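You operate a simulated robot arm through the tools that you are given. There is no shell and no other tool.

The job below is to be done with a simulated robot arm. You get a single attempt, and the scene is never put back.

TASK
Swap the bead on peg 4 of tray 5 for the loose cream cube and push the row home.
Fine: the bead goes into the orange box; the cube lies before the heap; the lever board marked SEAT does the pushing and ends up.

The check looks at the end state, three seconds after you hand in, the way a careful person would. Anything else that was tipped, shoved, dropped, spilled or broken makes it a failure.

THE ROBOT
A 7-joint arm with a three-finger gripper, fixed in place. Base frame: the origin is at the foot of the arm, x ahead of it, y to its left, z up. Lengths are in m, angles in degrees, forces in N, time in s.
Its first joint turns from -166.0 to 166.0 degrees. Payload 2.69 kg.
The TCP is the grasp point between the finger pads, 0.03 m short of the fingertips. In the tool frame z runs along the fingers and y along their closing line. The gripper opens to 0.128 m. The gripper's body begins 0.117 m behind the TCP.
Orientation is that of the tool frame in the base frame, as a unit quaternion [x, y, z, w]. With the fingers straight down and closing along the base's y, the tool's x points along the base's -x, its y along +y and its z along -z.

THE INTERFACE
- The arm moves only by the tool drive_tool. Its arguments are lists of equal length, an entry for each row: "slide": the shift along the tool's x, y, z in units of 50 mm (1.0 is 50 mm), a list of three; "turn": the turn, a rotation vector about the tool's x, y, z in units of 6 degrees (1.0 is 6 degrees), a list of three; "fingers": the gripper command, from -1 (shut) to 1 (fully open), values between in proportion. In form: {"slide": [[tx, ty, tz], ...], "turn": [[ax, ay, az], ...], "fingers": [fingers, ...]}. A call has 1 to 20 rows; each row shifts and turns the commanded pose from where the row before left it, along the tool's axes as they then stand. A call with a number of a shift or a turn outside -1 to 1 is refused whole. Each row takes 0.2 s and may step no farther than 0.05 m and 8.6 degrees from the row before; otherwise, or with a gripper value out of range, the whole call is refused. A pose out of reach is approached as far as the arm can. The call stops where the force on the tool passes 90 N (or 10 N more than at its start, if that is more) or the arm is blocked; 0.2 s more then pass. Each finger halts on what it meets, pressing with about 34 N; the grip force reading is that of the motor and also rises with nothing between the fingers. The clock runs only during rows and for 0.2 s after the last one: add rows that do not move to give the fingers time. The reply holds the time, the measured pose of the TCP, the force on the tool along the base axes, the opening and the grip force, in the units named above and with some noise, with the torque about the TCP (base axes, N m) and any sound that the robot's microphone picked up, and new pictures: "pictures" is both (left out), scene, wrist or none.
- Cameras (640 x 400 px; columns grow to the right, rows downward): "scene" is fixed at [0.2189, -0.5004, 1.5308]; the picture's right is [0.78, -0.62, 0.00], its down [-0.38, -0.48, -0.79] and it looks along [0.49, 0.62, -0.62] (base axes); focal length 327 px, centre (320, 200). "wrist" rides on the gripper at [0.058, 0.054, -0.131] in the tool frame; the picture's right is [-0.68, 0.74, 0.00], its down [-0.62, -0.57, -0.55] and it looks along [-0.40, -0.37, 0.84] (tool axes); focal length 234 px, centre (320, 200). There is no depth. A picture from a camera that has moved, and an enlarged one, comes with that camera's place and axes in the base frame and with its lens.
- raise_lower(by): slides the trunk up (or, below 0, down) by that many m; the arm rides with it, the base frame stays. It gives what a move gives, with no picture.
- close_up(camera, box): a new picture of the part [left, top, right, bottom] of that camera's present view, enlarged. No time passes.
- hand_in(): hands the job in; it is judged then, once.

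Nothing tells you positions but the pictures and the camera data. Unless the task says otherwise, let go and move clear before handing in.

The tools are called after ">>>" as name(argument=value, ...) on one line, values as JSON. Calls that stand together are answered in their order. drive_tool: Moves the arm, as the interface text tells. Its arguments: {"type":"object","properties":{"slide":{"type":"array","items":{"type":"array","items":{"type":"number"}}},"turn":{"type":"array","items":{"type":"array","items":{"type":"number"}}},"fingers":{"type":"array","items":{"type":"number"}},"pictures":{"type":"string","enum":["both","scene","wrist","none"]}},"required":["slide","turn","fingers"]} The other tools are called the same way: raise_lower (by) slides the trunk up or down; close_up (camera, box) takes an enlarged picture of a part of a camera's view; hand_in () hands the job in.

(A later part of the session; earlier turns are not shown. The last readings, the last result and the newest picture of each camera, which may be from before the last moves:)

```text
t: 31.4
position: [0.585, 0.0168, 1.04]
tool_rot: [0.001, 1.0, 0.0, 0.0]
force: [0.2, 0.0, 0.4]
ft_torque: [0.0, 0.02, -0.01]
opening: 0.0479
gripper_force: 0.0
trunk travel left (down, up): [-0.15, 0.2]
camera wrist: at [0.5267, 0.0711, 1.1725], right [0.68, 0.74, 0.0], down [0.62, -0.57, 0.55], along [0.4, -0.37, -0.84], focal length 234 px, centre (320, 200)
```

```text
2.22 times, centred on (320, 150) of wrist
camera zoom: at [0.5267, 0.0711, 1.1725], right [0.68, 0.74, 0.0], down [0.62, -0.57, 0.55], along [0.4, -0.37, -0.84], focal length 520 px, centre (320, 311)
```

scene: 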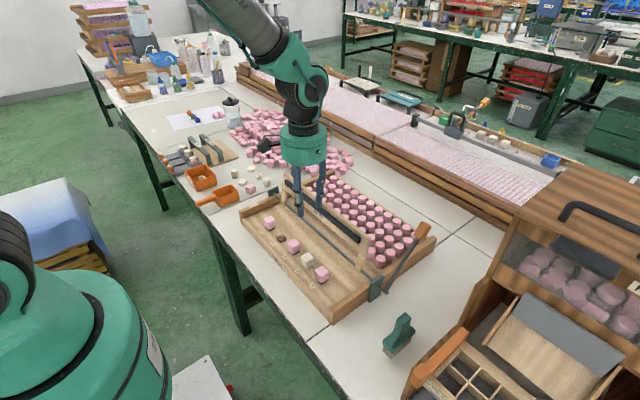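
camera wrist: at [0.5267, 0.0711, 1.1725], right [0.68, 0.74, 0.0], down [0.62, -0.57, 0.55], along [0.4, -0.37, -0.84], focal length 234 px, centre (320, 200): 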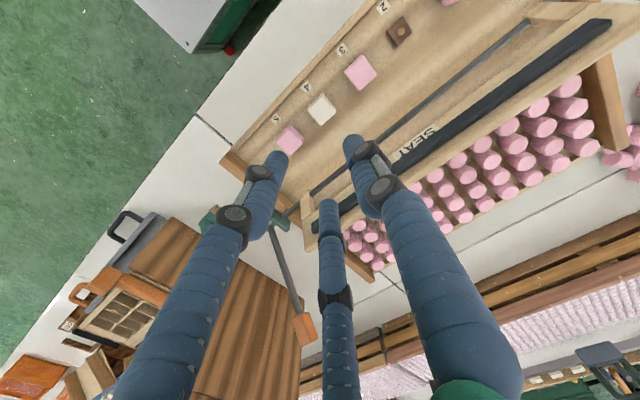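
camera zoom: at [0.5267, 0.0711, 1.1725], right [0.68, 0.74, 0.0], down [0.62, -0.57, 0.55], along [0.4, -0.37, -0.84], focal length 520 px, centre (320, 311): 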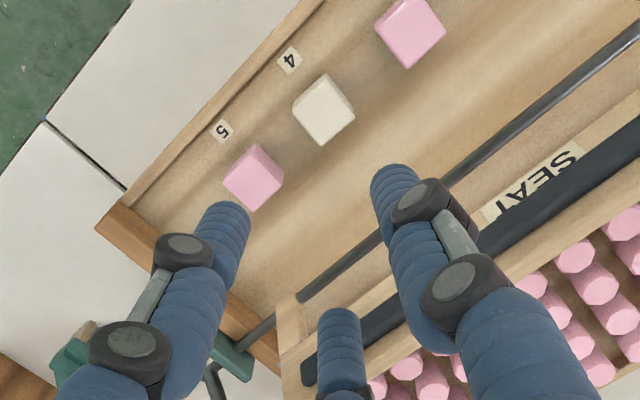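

The cream cube is seated on peg 4, slightly lower than the pink ones, which aren't home yet. The lever pivots near (0.674, -0.20, 0.818) and its handle is near (0.779, -0.198, 0.976). I'll move above the handle to measure it.

>>> drive_tool(slide=[[0, 0, -0.8], [0, 0, -0.8], [-0.557, -0.591, -0.15], [-0.557, -0.591, -0.15], [-0.557, -0.591, -0.15], [-0.557, -0.591, -0.15], [-0.557, -0.591, -0.15], [-0.557, -0.591, -0.15], [-0.557, -0.591, -0.15], [0, 0, 0]], turn=[[0, 0, 0], [0, 0, 0], [0, 0, 0], [0, 0, 0], [0, 0, 0], [0, 0, 0], [0, 0, 0], [0, 0, 0], [0, 0, 0], [0, 0, 0]], fingers=[-0.25, -0.25, -0.25, -0.25, 0.25, 0.25, 0.25, 0.25, 0.25, 0.25])

>>> close_up(camera="wrist", box=[200, 60, 440, 240])

>>> close_up(camera="scene", box=[340, 130, 460, 310])

```text
t: 33.6
position: [0.7821, -0.1902, 1.1735]
tool_rot: [-0.001, 1.0, 0.0, 0.0]
force: [0.2, 0.3, -0.1]
ft_torque: [0.01, 0.04, 0.0]
opening: 0.08
gripper_force: 0.1
trunk travel left (down, up): [-0.15, 0.2]
camera wrist: at [0.7233, -0.1366, 1.3055], right [0.68, 0.74, 0.0], down [0.62, -0.57, 0.55], along [0.4, -0.37, -0.84], focal length 234 px, centre (320, 200)
```

scene: 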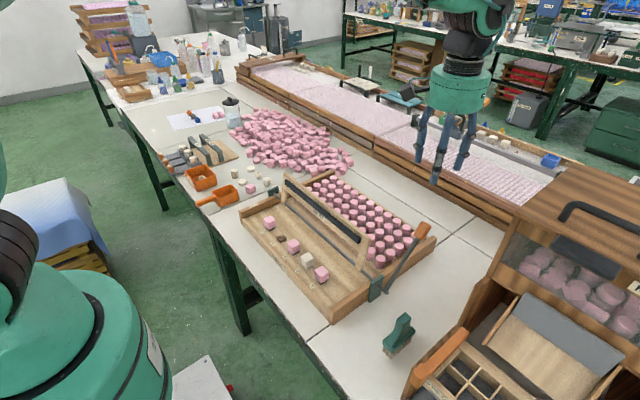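
wrist: 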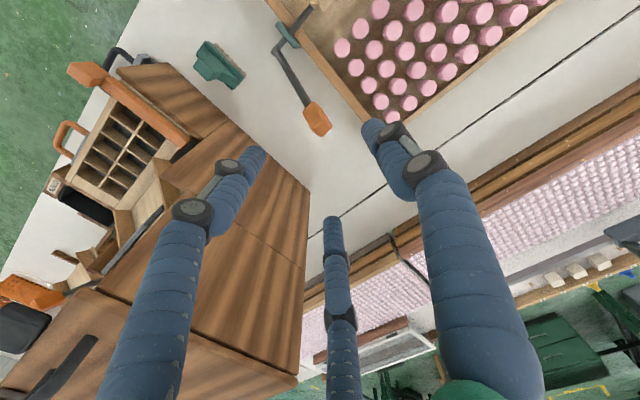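

```text
2.22 times, centred on (320, 150) of wrist
camera zoom: at [0.7233, -0.1366, 1.3055], right [0.68, 0.74, 0.0], down [0.62, -0.57, 0.55], along [0.4, -0.37, -0.84], focal length 520 px, centre (320, 311)
```

zoom: 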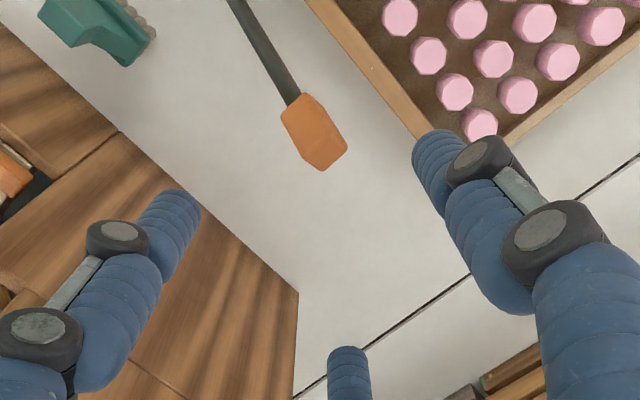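

```text
2.22 times, centred on (400, 220) of scene
camera zoom: at [0.2189, -0.5004, 1.5308], right [0.78, -0.62, 0.0], down [-0.38, -0.48, -0.79], along [0.49, 0.62, -0.62], focal length 727 px, centre (142, 156)
```

zoom: 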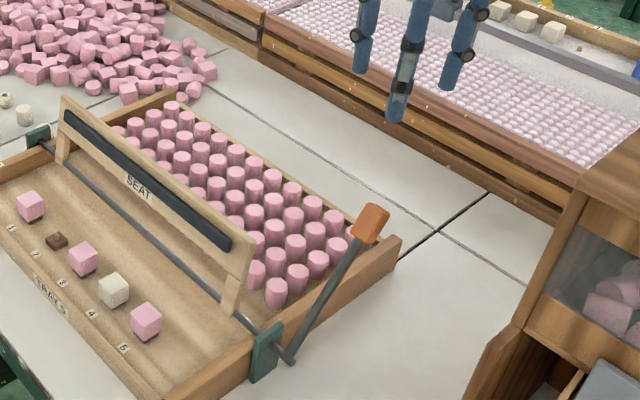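

The handle is confirmed at about (0.781, -0.197, 0.974). I'll zoom in on the lever to pin down its pivot and the handle's thickness.

>>> close_up(camera="wrist", box=[250, 0, 350, 140])

>>> close_up(camera="scene", box=[360, 215, 440, 305])

>>> close_up(camera="scene", box=[400, 120, 640, 400])

```text
2.86 times, centred on (300, 70) of wrist
camera zoom: at [0.7233, -0.1366, 1.3055], right [0.68, 0.74, 0.0], down [0.62, -0.57, 0.55], along [0.4, -0.37, -0.84], focal length 669 px, centre (377, 571)
```

zoom: 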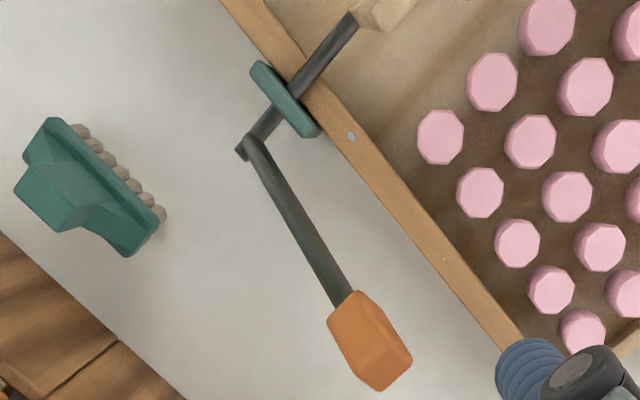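

```text
4.44 times, centred on (400, 260) of scene
camera zoom: at [0.2189, -0.5004, 1.5308], right [0.78, -0.62, 0.0], down [-0.38, -0.48, -0.79], along [0.49, 0.62, -0.62], focal length 1454 px, centre (-36, -67)
```

zoom: 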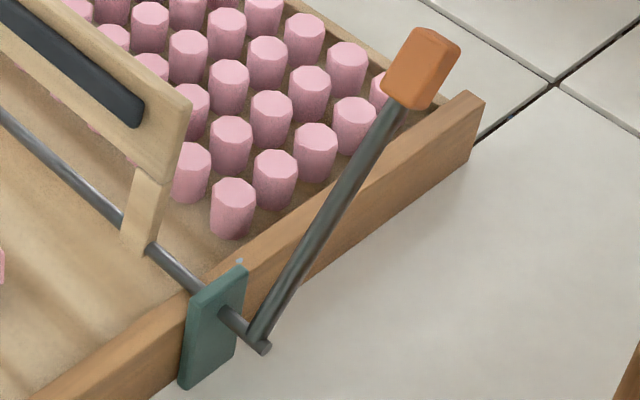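

```text
1.43 times, centred on (520, 260) of scene
camera zoom: at [0.2189, -0.5004, 1.5308], right [0.78, -0.62, 0.0], down [-0.38, -0.48, -0.79], along [0.49, 0.62, -0.62], focal length 467 px, centre (34, 114)
```

zoom: 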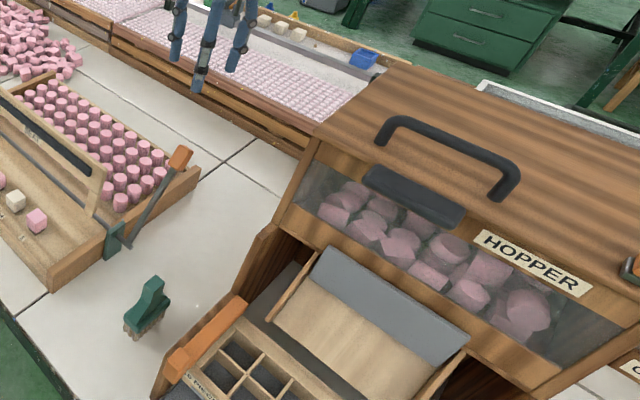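

The lever's pivot is about (0.6745, 0.820) in x and z. The handle spans radii 0.168–0.206 at 55°, and the hopper is well clear. I'll straddle the handle with the two -y fingers, leaving them open as a loose cage, and come down around it.

>>> drive_tool(slide=[[0.04, 0.26, 0.7], [0, 0, 0.8], [0, 0, 0.6], [0, 0, 0]], turn=[[0, 0, 0], [0, 0, 0], [0, 0, 0], [0, 0, 0]], fingers=[0.25, 0.25, 0.25, 0.25])

>>> close_up(camera="wrist", box=[200, 60, 440, 240])

>>> close_up(camera="scene", box=[360, 160, 460, 300])

```text
t: 34.6
position: [0.7783, -0.1774, 1.0679]
tool_rot: [0.0, 1.0, 0.0, -0.001]
force: [1.0, -0.5, 0.0]
ft_torque: [-0.01, 0.05, 0.05]
opening: 0.08
gripper_force: 0.1
trunk travel left (down, up): [-0.15, 0.2]
camera wrist: at [0.7198, -0.1232, 1.1999], right [0.68, 0.74, 0.0], down [0.62, -0.57, 0.55], along [0.4, -0.37, -0.84], focal length 234 px, centre (320, 200)
```

scene: 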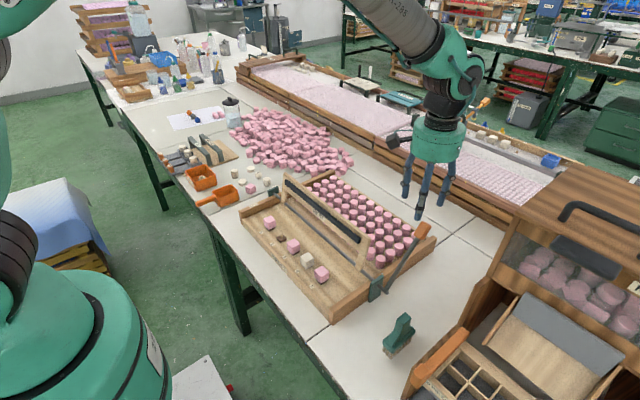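
wrist: 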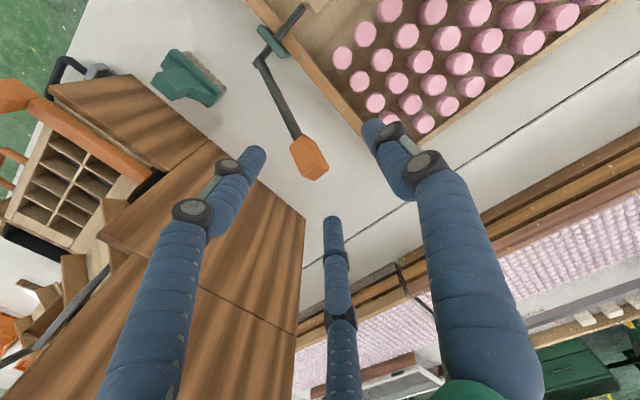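

```text
2.22 times, centred on (320, 150) of wrist
camera zoom: at [0.7198, -0.1232, 1.1999], right [0.68, 0.74, 0.0], down [0.62, -0.57, 0.55], along [0.4, -0.37, -0.84], focal length 520 px, centre (320, 311)
```

zoom: 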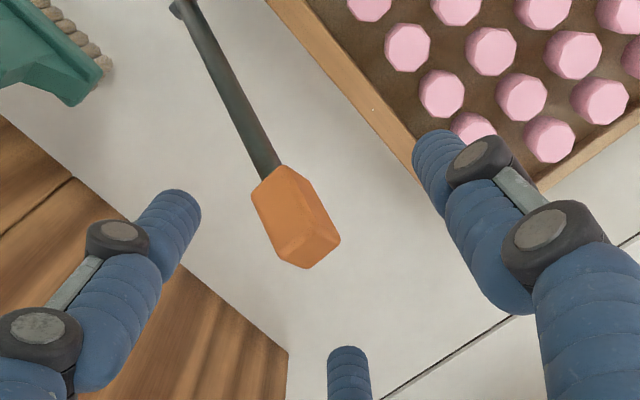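

```text
2.86 times, centred on (410, 230) of scene
camera zoom: at [0.2189, -0.5004, 1.5308], right [0.78, -0.62, 0.0], down [-0.38, -0.48, -0.79], along [0.49, 0.62, -0.62], focal length 934 px, centre (63, 114)
```

zoom: 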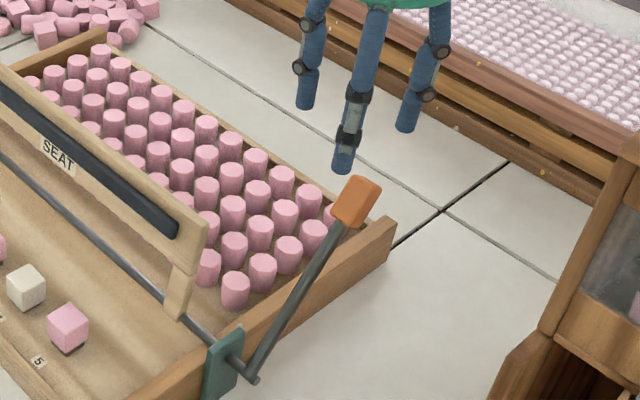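

The handle lies between the two fingers as planned. I'll descend 75 mm around it.

>>> drive_tool(slide=[[-0.03, 0, 0.5], [0, 0, 0.5], [0, 0, 0.5], [0, 0, 0]], turn=[[0, 0, 0], [0, 0, 0], [0, 0, 0], [0, 0, 0]], fingers=[0.25, 0.25, 0.25, 0.25])

>>> close_up(camera="wrist", box=[200, 60, 440, 240])

>>> close_up(camera="scene", box=[360, 180, 460, 300])

```text
t: 35.6
position: [0.7814, -0.1767, 0.9923]
tool_rot: [-0.001, 1.0, 0.0, 0.0]
force: [-0.4, 0.6, 0.7]
ft_torque: [0.02, 0.02, 0.0]
opening: 0.08
gripper_force: 0.1
trunk travel left (down, up): [-0.15, 0.2]
camera wrist: at [0.722, -0.1223, 1.1243], right [0.68, 0.74, 0.0], down [0.62, -0.57, 0.55], along [0.4, -0.37, -0.84], focal length 234 px, centre (320, 200)
```

scene: 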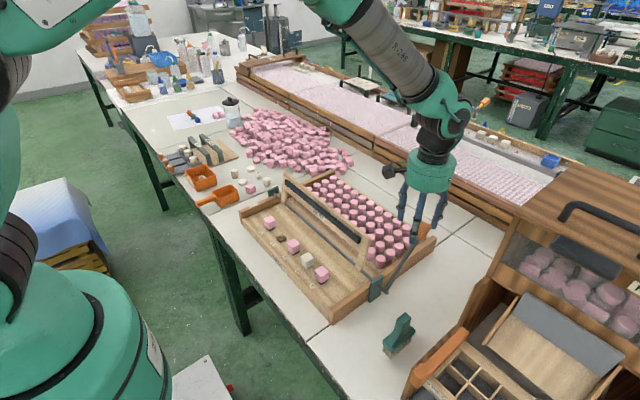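
wrist: 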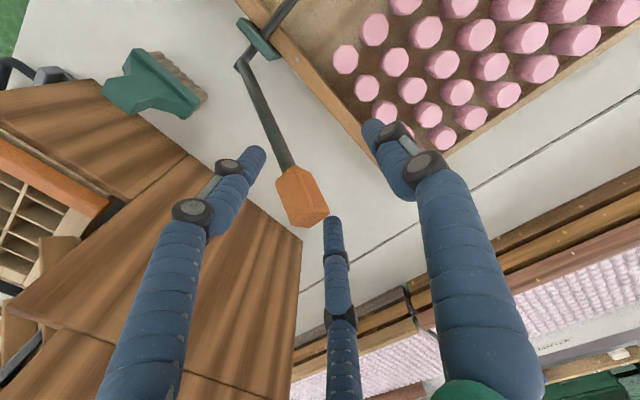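

```text
2.22 times, centred on (320, 150) of wrist
camera zoom: at [0.722, -0.1223, 1.1243], right [0.68, 0.74, 0.0], down [0.62, -0.57, 0.55], along [0.4, -0.37, -0.84], focal length 520 px, centre (320, 311)
```

zoom: 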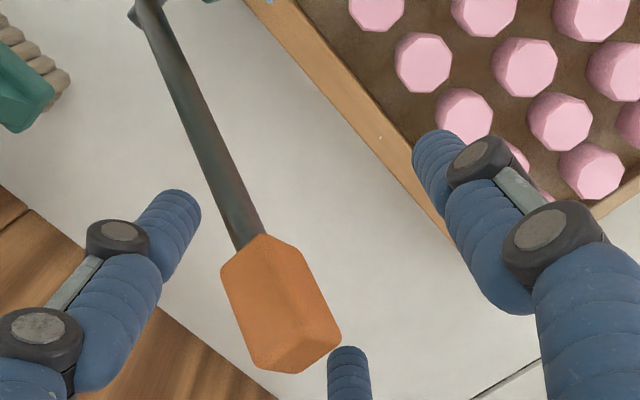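

```text
3.33 times, centred on (410, 240) of scene
camera zoom: at [0.2189, -0.5004, 1.5308], right [0.78, -0.62, 0.0], down [-0.38, -0.48, -0.79], along [0.49, 0.62, -0.62], focal length 1090 px, centre (20, 67)
```

zoom: 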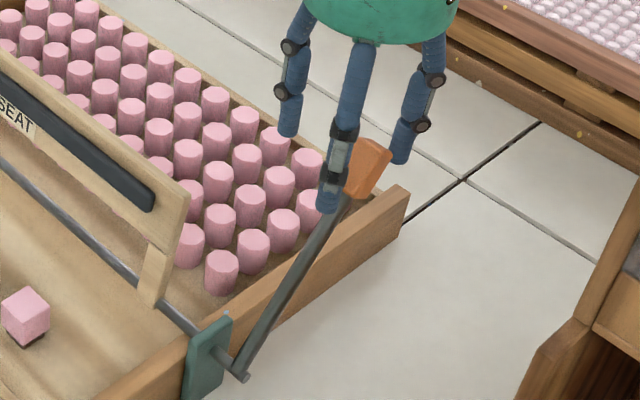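

The fingers straddle the handle. I'll start pushing it toward -x along its arc, a small amount first.

>>> drive_tool(slide=[[0.29, 0, -0.1], [0.29, 0, -0.11], [0.29, 0, -0.11], [0, 0, 0]], turn=[[0, 0, 0], [0, 0, 0], [0, 0, 0], [0, 0, 0]], fingers=[0.25, 0.25, 0.25, 0.25])

>>> close_up(camera="wrist", box=[200, 60, 440, 240])

>>> close_up(camera="scene", box=[340, 180, 460, 300])

```text
t: 36.6
position: [0.7364, -0.177, 1.01]
tool_rot: [0.0, 1.0, 0.0, 0.0]
force: [-0.1, 1.1, 1.8]
ft_torque: [0.01, 0.0, -0.01]
opening: 0.08
gripper_force: 0.0
trunk travel left (down, up): [-0.15, 0.2]
camera wrist: at [0.6783, -0.1226, 1.1407], right [0.68, 0.74, 0.0], down [0.62, -0.57, 0.55], along [0.4, -0.37, -0.84], focal length 234 px, centre (320, 200)
```

scene: 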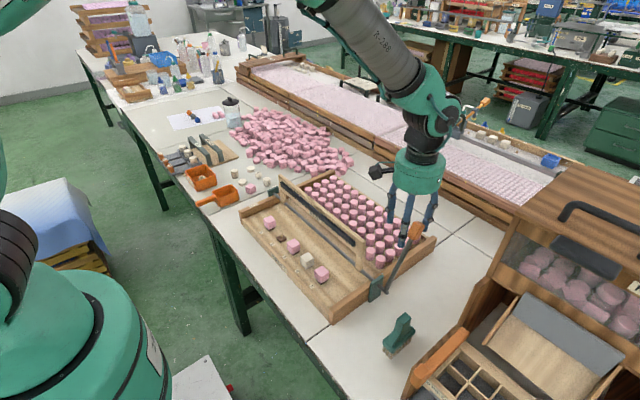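
wrist: 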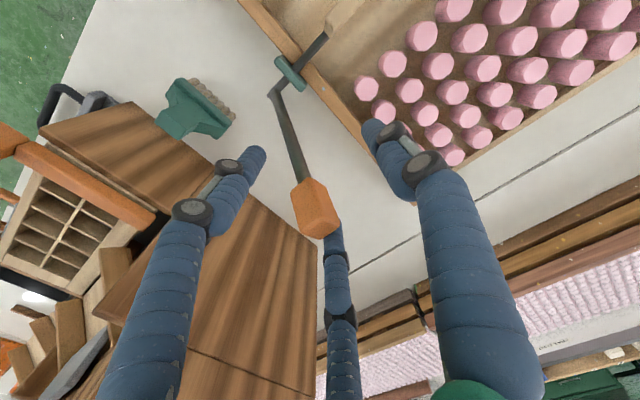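

```text
2.22 times, centred on (320, 150) of wrist
camera zoom: at [0.6783, -0.1226, 1.1407], right [0.68, 0.74, 0.0], down [0.62, -0.57, 0.55], along [0.4, -0.37, -0.84], focal length 520 px, centre (320, 311)
```

zoom: 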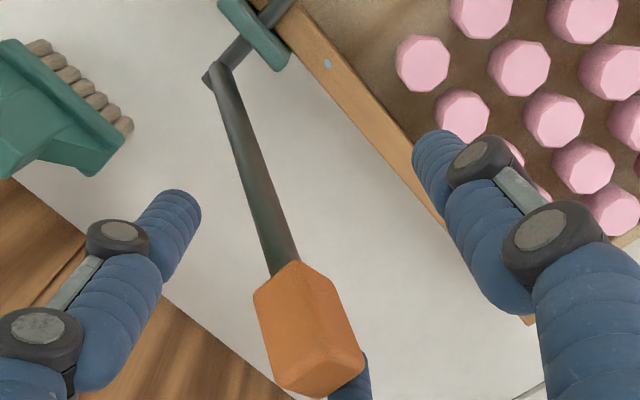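

```text
3.33 times, centred on (400, 240) of scene
camera zoom: at [0.2189, -0.5004, 1.5308], right [0.78, -0.62, 0.0], down [-0.38, -0.48, -0.79], along [0.49, 0.62, -0.62], focal length 1090 px, centre (53, 67)
```

zoom: 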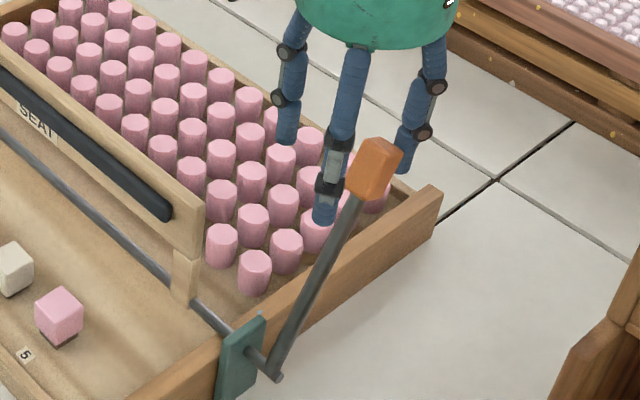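

The handle and board follow the push with little resistance. I'll continue along the arc toward upright.

>>> drive_tool(slide=[[0.31, 0, -0.09], [0.31, 0, -0.09], [0.35, 0, -0.055], [0.35, 0, -0.055], [0, 0, 0]], turn=[[0, 0, 0], [0, 0, 0], [0, 0, 0], [0, 0, 0], [0, 0, 0]], fingers=[0.25, 0.25, 0.25, 0.25, 0.25])

>>> close_up(camera="wrist", box=[200, 60, 440, 240])

>>> close_up(camera="scene", box=[320, 180, 440, 300])

```text
t: 37.8
position: [0.6714, -0.1765, 1.0242]
tool_rot: [0.0, 1.0, 0.0, 0.0]
force: [-1.0, -0.2, -0.3]
ft_torque: [-0.03, -0.06, -0.01]
opening: 0.0801
gripper_force: 0.4
trunk travel left (down, up): [-0.15, 0.2]
camera wrist: at [0.612, -0.1226, 1.1557], right [0.68, 0.74, 0.0], down [0.62, -0.57, 0.55], along [0.4, -0.37, -0.84], focal length 234 px, centre (320, 200)
```

scene: 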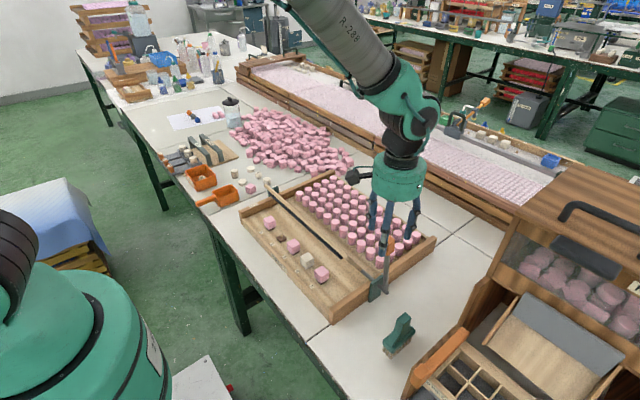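
wrist: 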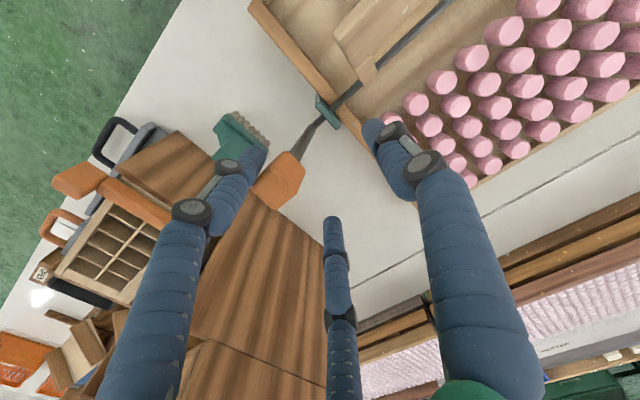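

```text
2.22 times, centred on (320, 150) of wrist
camera zoom: at [0.612, -0.1226, 1.1557], right [0.68, 0.74, 0.0], down [0.62, -0.57, 0.55], along [0.4, -0.37, -0.84], focal length 520 px, centre (320, 311)
```

zoom: 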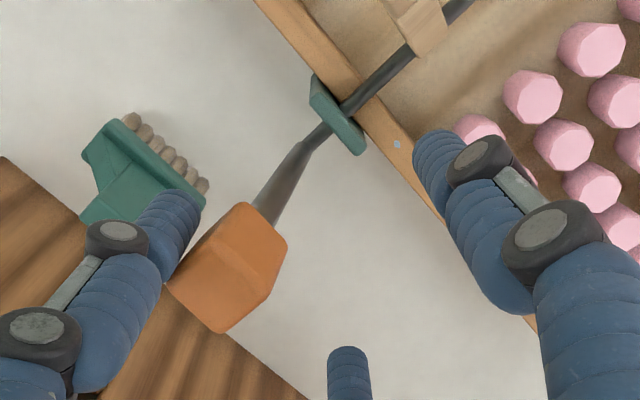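

```text
3.33 times, centred on (380, 240) of scene
camera zoom: at [0.2189, -0.5004, 1.5308], right [0.78, -0.62, 0.0], down [-0.38, -0.48, -0.79], along [0.49, 0.62, -0.62], focal length 1090 px, centre (120, 67)
```

zoom: 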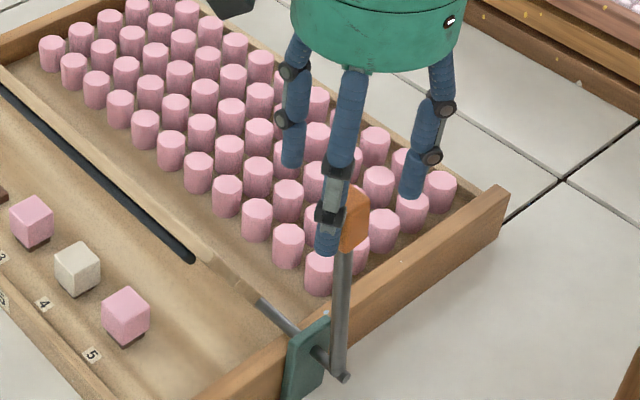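

Past vertical, the handle tipped over and is now resting on the leading finger, as I wanted. I'll lower it along the arc with that finger supporting it.

>>> drive_tool(slide=[[0.293, 0, -0.05], [0.293, 0, 0], [0.293, 0, 0.04], [0.316, 0, 0.172], [0.316, 0, 0.172], [0.282, 0, 0.223], [0.282, 0, 0.223], [0, 0, 0]], turn=[[0, 0, 0], [0, 0, 0], [0, 0, 0], [0, 0, 0], [0, 0, 0], [0, 0, 0], [0, 0, 0], [0, 0, 0]], fingers=[0.25, 0.25, 0.25, 0.25, 0.25, 0.25, 0.25, 0.25])

>>> close_up(camera="wrist", box=[200, 60, 440, 240])

>>> close_up(camera="scene", box=[270, 180, 410, 320])

```text
t: 39.6
position: [0.5663, -0.1776, 0.9847]
tool_rot: [-0.001, 1.0, 0.0, -0.001]
force: [-1.3, 0.9, -0.8]
ft_torque: [0.02, -0.01, -0.05]
opening: 0.0805
gripper_force: 0.4
trunk travel left (down, up): [-0.15, 0.2]
camera wrist: at [0.5082, -0.1231, 1.1165], right [0.68, 0.74, 0.0], down [0.62, -0.57, 0.55], along [0.4, -0.37, -0.84], focal length 234 px, centre (320, 200)
```

scene: 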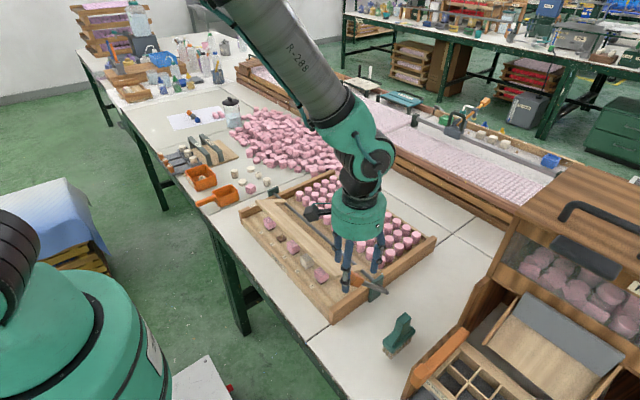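
wrist: 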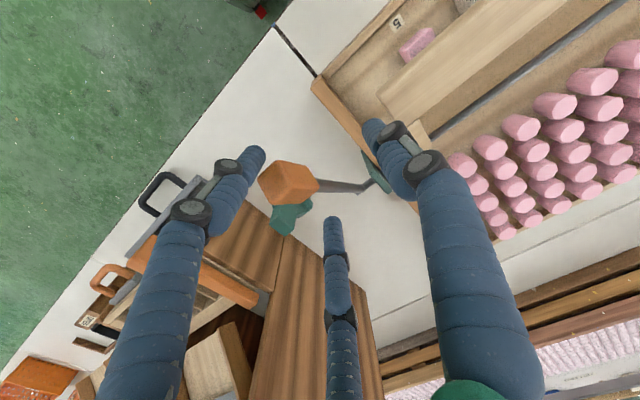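

```text
2.22 times, centred on (320, 150) of wrist
camera zoom: at [0.5082, -0.1231, 1.1165], right [0.68, 0.74, 0.0], down [0.62, -0.57, 0.55], along [0.4, -0.37, -0.84], focal length 520 px, centre (320, 311)
```

zoom: 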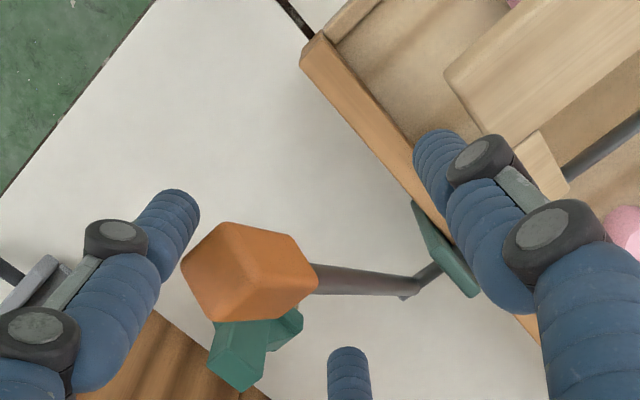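

```text
2.86 times, centred on (340, 250) of scene
camera zoom: at [0.2189, -0.5004, 1.5308], right [0.78, -0.62, 0.0], down [-0.38, -0.48, -0.79], along [0.49, 0.62, -0.62], focal length 934 px, centre (263, 57)
```

zoom: 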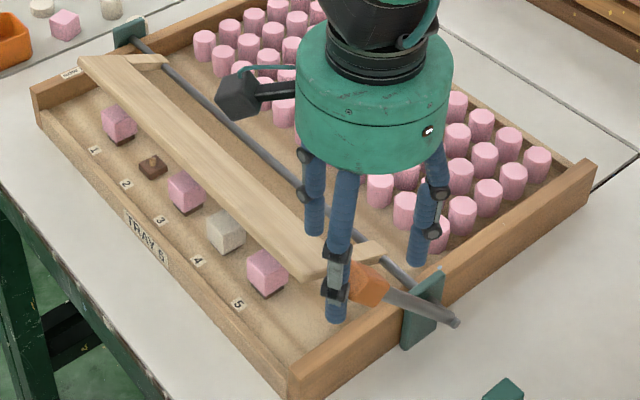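

The board is coming down over the row under control. I'll continue to about 150°.

>>> drive_tool(slide=[[0.226, 0, 0.27], [0.226, 0, 0.27], [0.187, 0, 0.31], [0.187, 0, 0.31], [0, 0, 0]], turn=[[0, 0, 0], [0, 0, 0], [0, 0, 0], [0, 0, 0], [0, 0, 0]], fingers=[0.25, 0.25, 0.25, 0.25, 0.25])

>>> close_up(camera="wrist", box=[200, 60, 440, 240])

>>> close_up(camera="scene", box=[230, 180, 390, 330])

```text
t: 40.8
position: [0.5273, -0.1769, 0.9283]
tool_rot: [0.0, 1.0, -0.001, 0.002]
force: [7.1, -5.5, 15.4]
ft_torque: [-0.47, -0.69, -0.07]
opening: 0.0905
gripper_force: 7.1
trunk travel left (down, up): [-0.15, 0.2]
camera wrist: at [0.4687, -0.1231, 1.0597], right [0.68, 0.74, 0.0], down [0.61, -0.57, 0.55], along [0.41, -0.37, -0.83], focal length 234 px, centre (320, 200)
```

scene: 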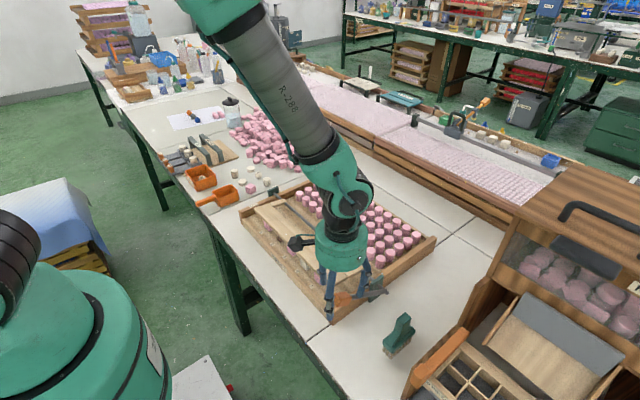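
wrist: 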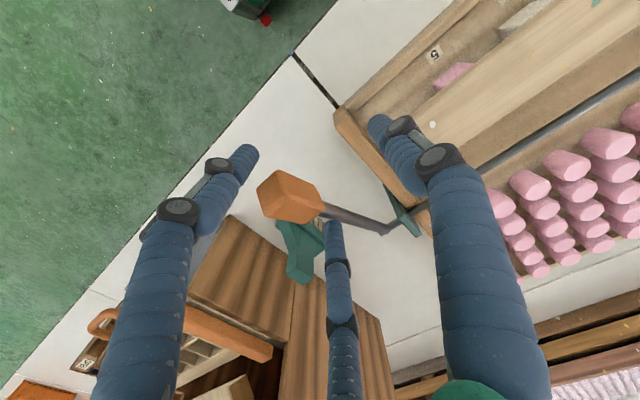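

```text
2.22 times, centred on (320, 150) of wrist
camera zoom: at [0.4687, -0.1231, 1.0597], right [0.68, 0.74, 0.0], down [0.61, -0.57, 0.55], along [0.41, -0.37, -0.83], focal length 520 px, centre (320, 311)
```

zoom: 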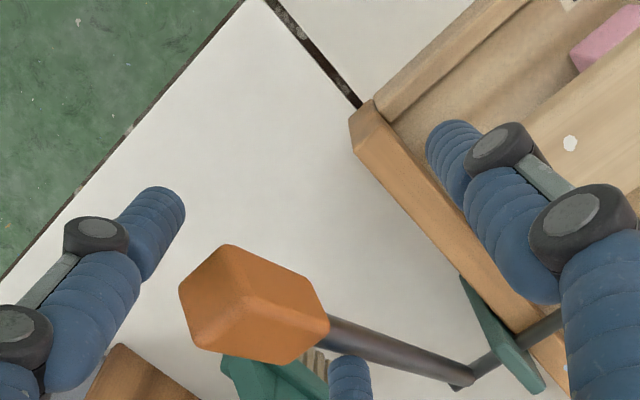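

```text
2.67 times, centred on (310, 255) of scene
camera zoom: at [0.2189, -0.5004, 1.5308], right [0.78, -0.62, 0.0], down [-0.38, -0.48, -0.79], along [0.49, 0.62, -0.62], focal length 872 px, centre (347, 53)
```

zoom: 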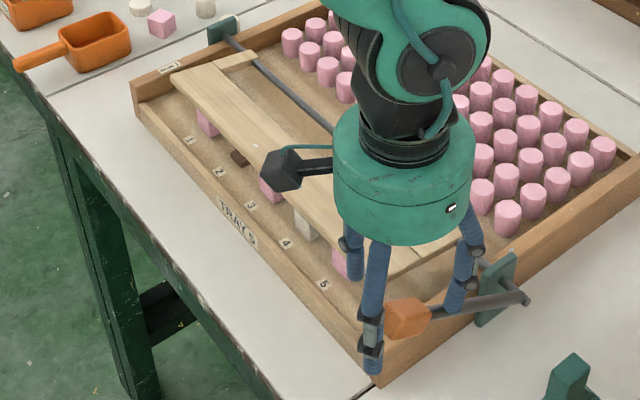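

The board is now on the row: the lever is at about 147° and 15 N shows. I'll lift the open fingers off, leaving the board resting on the cubes, then press down on the handle with closed fingers.

>>> drive_tool(slide=[[0, 0, -0.3], [0, 0, -0.6], [0, 0, -0.8], [0, 0, 0]], turn=[[0, 0, 0], [0, 0, 0], [0, 0, 0], [0, 0, 0]], fingers=[0.25, 0.25, 0.25, 0.25])

>>> close_up(camera="wrist", box=[200, 30, 440, 240])

>>> close_up(camera="scene", box=[230, 180, 390, 330])

```text
t: 41.8
position: [0.5252, -0.1753, 1.0111]
tool_rot: [0.0, 1.0, -0.001, 0.0]
force: [-0.6, 0.1, -0.1]
ft_torque: [0.0, -0.04, -0.02]
opening: 0.08
gripper_force: 0.1
trunk travel left (down, up): [-0.15, 0.2]
camera wrist: at [0.4666, -0.1213, 1.1435], right [0.68, 0.74, 0.0], down [0.62, -0.57, 0.55], along [0.4, -0.37, -0.84], focal length 234 px, centre (320, 200)
```

scene: 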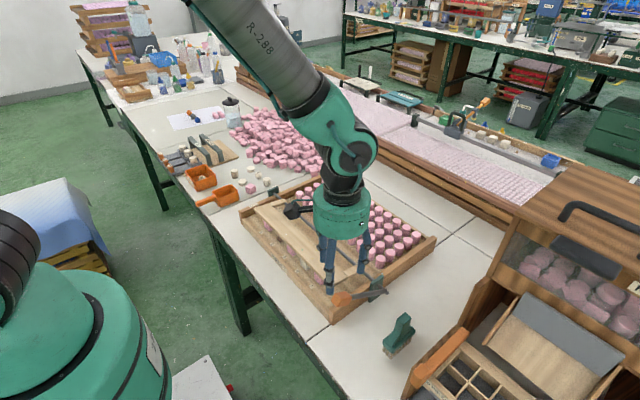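
wrist: 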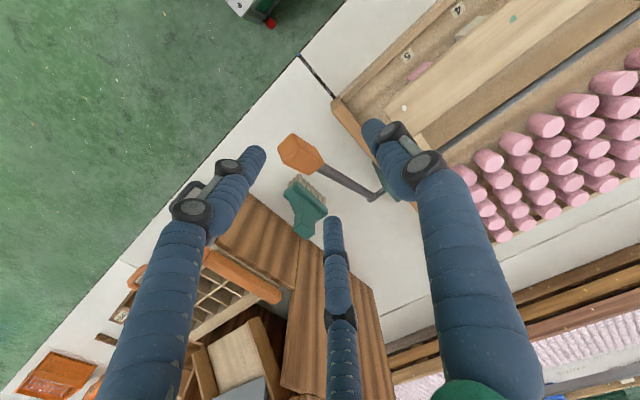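

```text
1.90 times, centred on (320, 135) of wrist
camera zoom: at [0.4666, -0.1213, 1.1435], right [0.68, 0.74, 0.0], down [0.62, -0.57, 0.55], along [0.4, -0.37, -0.84], focal length 446 px, centre (320, 324)
```

zoom: 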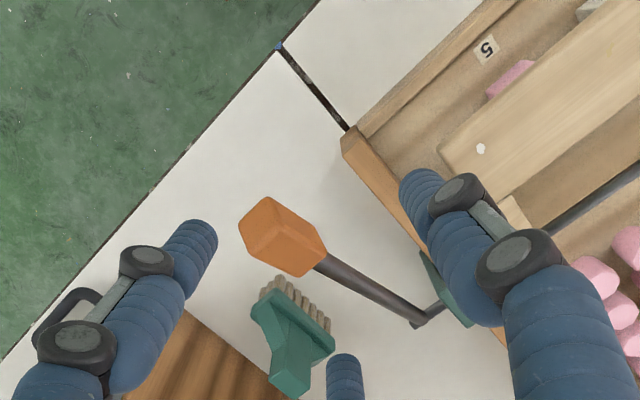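

```text
2.67 times, centred on (310, 255) of scene
camera zoom: at [0.2189, -0.5004, 1.5308], right [0.78, -0.62, 0.0], down [-0.38, -0.48, -0.79], along [0.49, 0.62, -0.62], focal length 872 px, centre (347, 53)
```

zoom: 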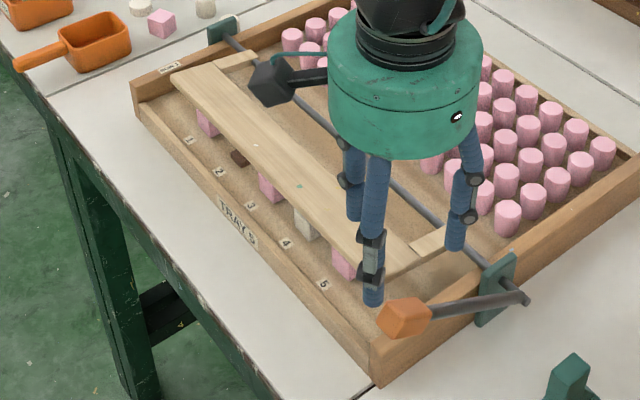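

The board lies on the row by itself, and the handle's centre is about (0.519, -0.197, 0.923). I'll close the fingers above it, then press perpendicular to the lever in small steps.

>>> drive_tool(slide=[[-0.1, -0.434, 0], [0, 0, 0], [0, 0, 0], [0, 0, 0.3], [0, 0, 0.2], [0, 0, 0]], turn=[[0, 0, 0], [0, 0, 0], [0, 0, 0], [0, 0, 0], [0, 0, 0], [0, 0, 0]], fingers=[0, -0.6, -0.95, -0.95, -0.95, -0.95])

>>> close_up(camera="wrist", box=[200, 30, 440, 240])

>>> close_up(camera="scene", box=[270, 220, 390, 330])

```text
t: 43.2
position: [0.5305, -0.1982, 0.9861]
tool_rot: [0.001, 1.0, 0.0, 0.0]
force: [0.3, -0.1, 0.4]
ft_torque: [-0.01, 0.0, 0.02]
opening: 0.0029
gripper_force: 0.2
trunk travel left (down, up): [-0.15, 0.2]
camera wrist: at [0.4729, -0.1444, 1.1177], right [0.68, 0.74, 0.0], down [0.62, -0.57, 0.55], along [0.4, -0.37, -0.84], focal length 234 px, centre (320, 200)
```

scene: 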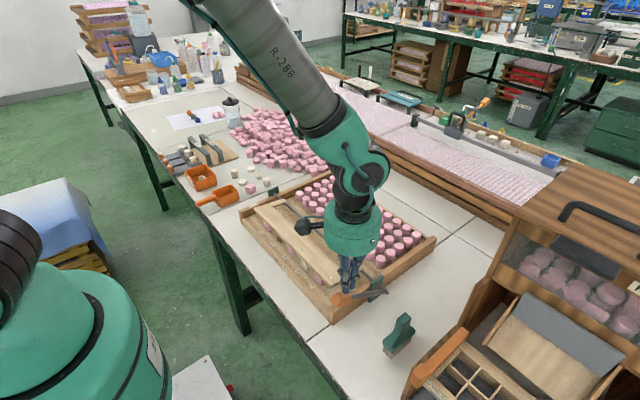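
wrist: 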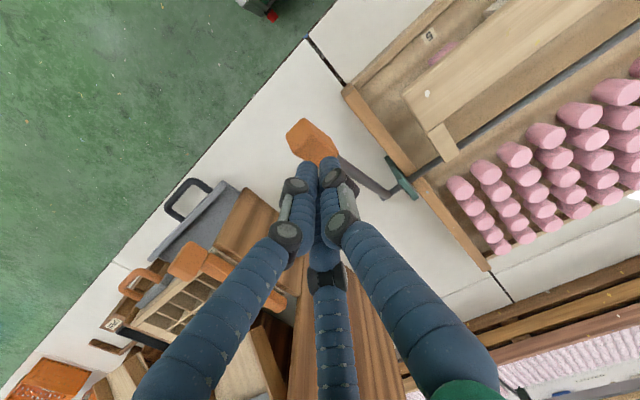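

```text
1.90 times, centred on (320, 135) of wrist
camera zoom: at [0.4729, -0.1444, 1.1177], right [0.68, 0.74, 0.0], down [0.62, -0.57, 0.55], along [0.4, -0.37, -0.84], focal length 446 px, centre (320, 324)
```

zoom: 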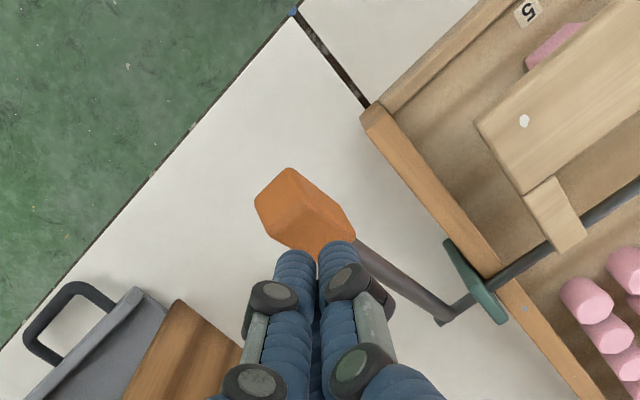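

```text
3.64 times, centred on (330, 275) of scene
camera zoom: at [0.2189, -0.5004, 1.5308], right [0.78, -0.62, 0.0], down [-0.38, -0.48, -0.79], along [0.49, 0.62, -0.62], focal length 1189 px, centre (284, -73)
```

zoom: 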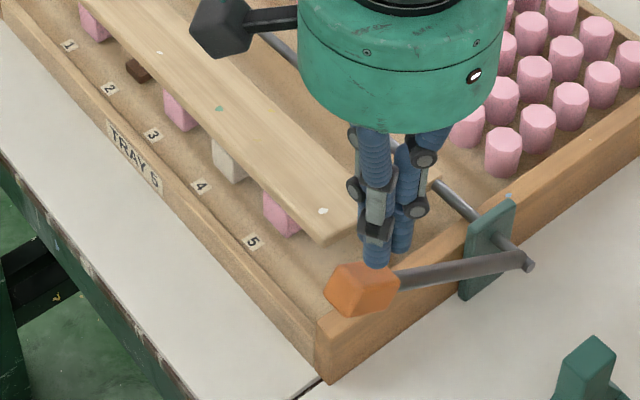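

The closed fingertips are about 2 cm over the handle. I'll move down to contact and then press in small increments.

>>> drive_tool(slide=[[0.03, 0, 0.2], [0.03, 0, 0.12], [0.03, 0, 0.08], [0, 0, 0]], turn=[[0, 0, 0], [0, 0, 0], [0, 0, 0], [0, 0, 0]], fingers=[-0.95, -0.95, -0.95, -0.95], pictures="none")

>>> close_up(camera="scene", box=[270, 220, 390, 330])

```text
t: 44.2
position: [0.5286, -0.1996, 0.9709]
tool_rot: [0.0, 1.0, 0.0, 0.004]
force: [9.7, -1.7, 43.0]
ft_torque: [-0.22, 0.43, 0.09]
opening: 0.0027
gripper_force: 0.0
trunk travel left (down, up): [-0.15, 0.2]
```

```text
3.64 times, centred on (330, 275) of scene
camera zoom: at [0.2189, -0.5004, 1.5308], right [0.78, -0.62, 0.0], down [-0.38, -0.48, -0.79], along [0.49, 0.62, -0.62], focal length 1189 px, centre (284, -73)
```

zoom: 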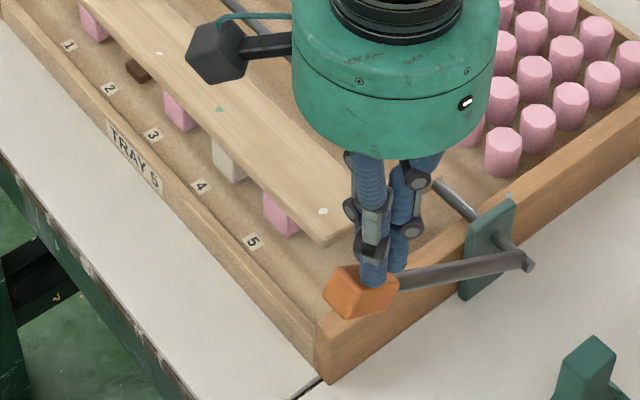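

Contact is made at 43 N. I'll press further in small steps to drive the row home.

>>> drive_tool(slide=[[0.02, 0, 0.04], [0.02, 0, 0.04], [0, 0, 0]], turn=[[0, 0, 0], [0, 0, 0], [0, 0, 0]], fingers=[-0.95, -0.95, -0.95], pictures="none")

>>> close_up(camera="scene", box=[270, 220, 390, 330])

```text
t: 44.9
position: [0.5325, -0.2008, 0.9681]
tool_rot: [0.001, 1.0, -0.003, 0.008]
force: [10.2, -2.0, 12.8]
ft_torque: [-0.08, -0.06, 0.21]
opening: 0.0028
gripper_force: 0.0
trunk travel left (down, up): [-0.15, 0.2]
stopped in row 3: the force on the tool passed its limit at 92 N (the readings are from after the stop); the commanded pose is now the measured one
```

```text
3.64 times, centred on (330, 275) of scene
camera zoom: at [0.2189, -0.5004, 1.5308], right [0.78, -0.62, 0.0], down [-0.38, -0.48, -0.79], along [0.49, 0.62, -0.62], focal length 1189 px, centre (284, -73)
```

zoom: 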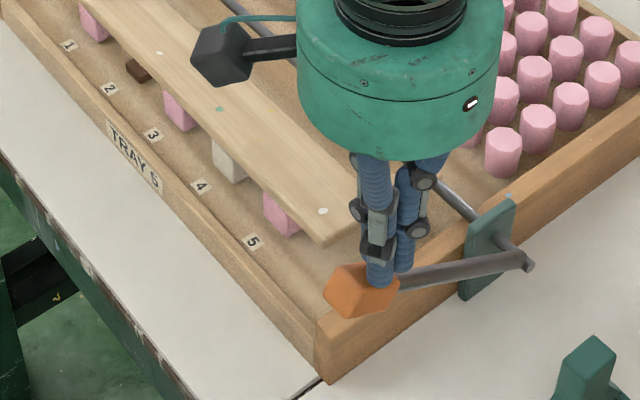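

The tool reached the 92 N limit. I'll look closely at the cubes' bases under the board to see whether they went down.

>>> close_up(camera="scene", box=[285, 235, 335, 285])

>>> close_up(camera="scene", box=[250, 205, 300, 255])

>>> close_up(camera="wrist", box=[300, 0, 540, 180])

```text
8.00 times, centred on (310, 260) of scene
camera zoom: at [0.2189, -0.5004, 1.5308], right [0.78, -0.62, 0.0], down [-0.38, -0.48, -0.79], along [0.49, 0.62, -0.62], focal length 2617 px, centre (400, -280)
```

zoom: 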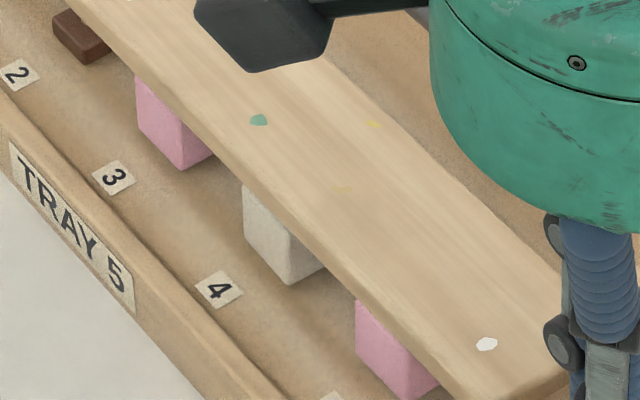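

```text
8.00 times, centred on (275, 230) of scene
camera zoom: at [0.2189, -0.5004, 1.5308], right [0.78, -0.62, 0.0], down [-0.38, -0.48, -0.79], along [0.49, 0.62, -0.62], focal length 2617 px, centre (680, -40)
```

zoom: 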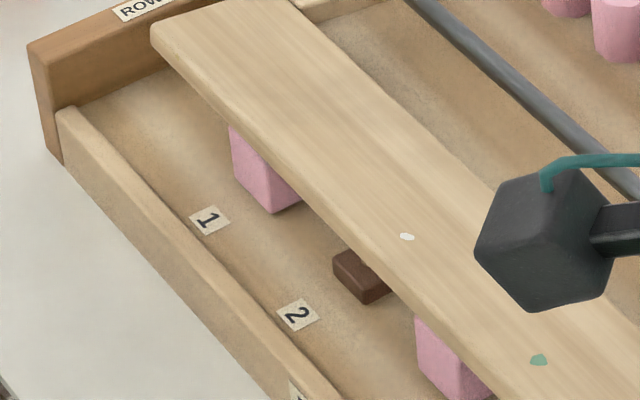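

```text
2.22 times, centred on (420, 90) of wrist
camera zoom: at [0.4717, -0.1459, 1.0997], right [0.68, 0.74, 0.01], down [0.61, -0.56, 0.56], along [0.42, -0.38, -0.83], focal length 520 px, centre (98, 444)
```

zoom: 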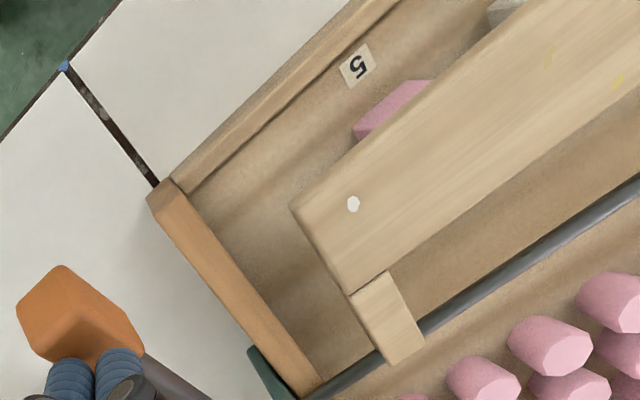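

The cubes now sit down over their bases, with no base visible under any of the four, so the row is home; the 92 N was the hard stop. I'll back off upward and open the fingers so I can raise the lever again.

>>> drive_tool(slide=[[0, 0, -0.4], [0, 0, -0.6], [0, 0, -0.6], [0, 0, 0], [0, 0, 0]], turn=[[0, 0, 0], [0, 0, 0], [0, 0, 0], [0, 0, 0], [0, 0, 0]], fingers=[-0.95, -0.95, -0.6, 0.2, 0.56])

>>> close_up(camera="wrist", box=[200, 30, 440, 240])

>>> close_up(camera="scene", box=[240, 200, 390, 330])

```text
t: 46.1
position: [0.5285, -0.1995, 1.0476]
tool_rot: [0.0, 1.0, -0.002, 0.006]
force: [-1.0, 0.0, 0.0]
ft_torque: [0.01, -0.03, 0.02]
opening: 0.1
gripper_force: 0.0
trunk travel left (down, up): [-0.15, 0.2]
camera wrist: at [0.4699, -0.1449, 1.1785], right [0.68, 0.74, 0.0], down [0.61, -0.56, 0.56], along [0.41, -0.37, -0.83], focal length 234 px, centre (320, 200)
```

scene: 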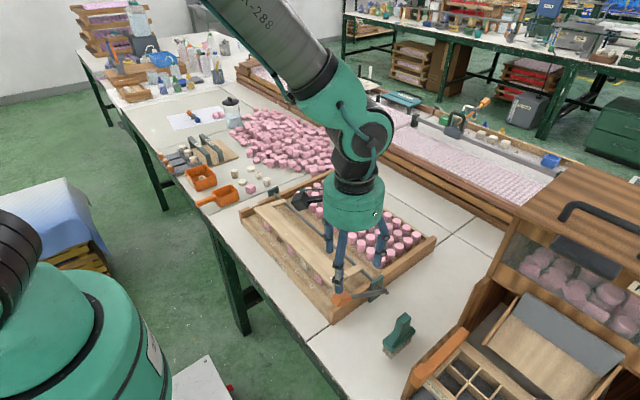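
wrist: 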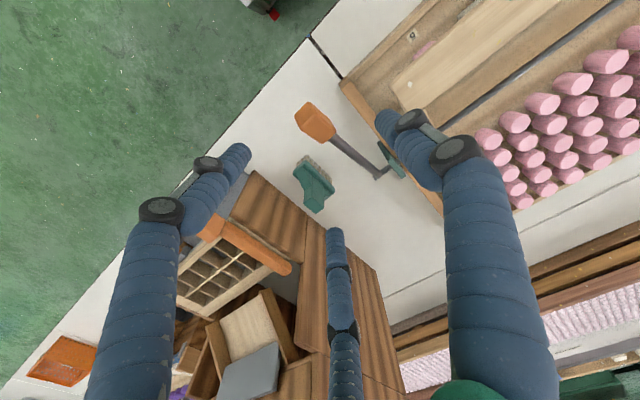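

```text
1.90 times, centred on (320, 135) of wrist
camera zoom: at [0.4699, -0.1449, 1.1785], right [0.68, 0.74, 0.0], down [0.61, -0.56, 0.56], along [0.41, -0.37, -0.83], focal length 446 px, centre (320, 324)
```

zoom: 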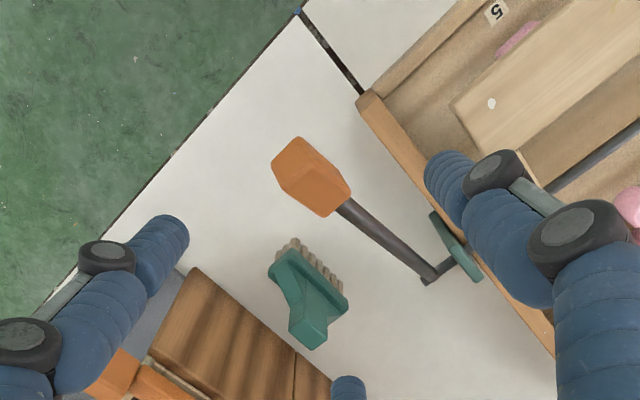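

```text
3.08 times, centred on (315, 265) of scene
camera zoom: at [0.2189, -0.5004, 1.5308], right [0.78, -0.62, 0.0], down [-0.38, -0.48, -0.79], along [0.49, 0.62, -0.62], focal length 1006 px, centre (335, 0)
```

zoom: 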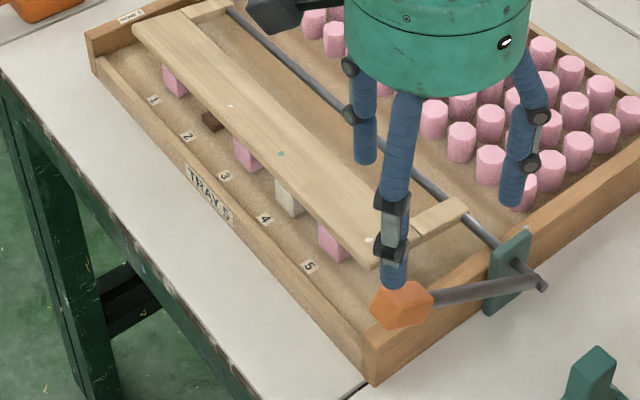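

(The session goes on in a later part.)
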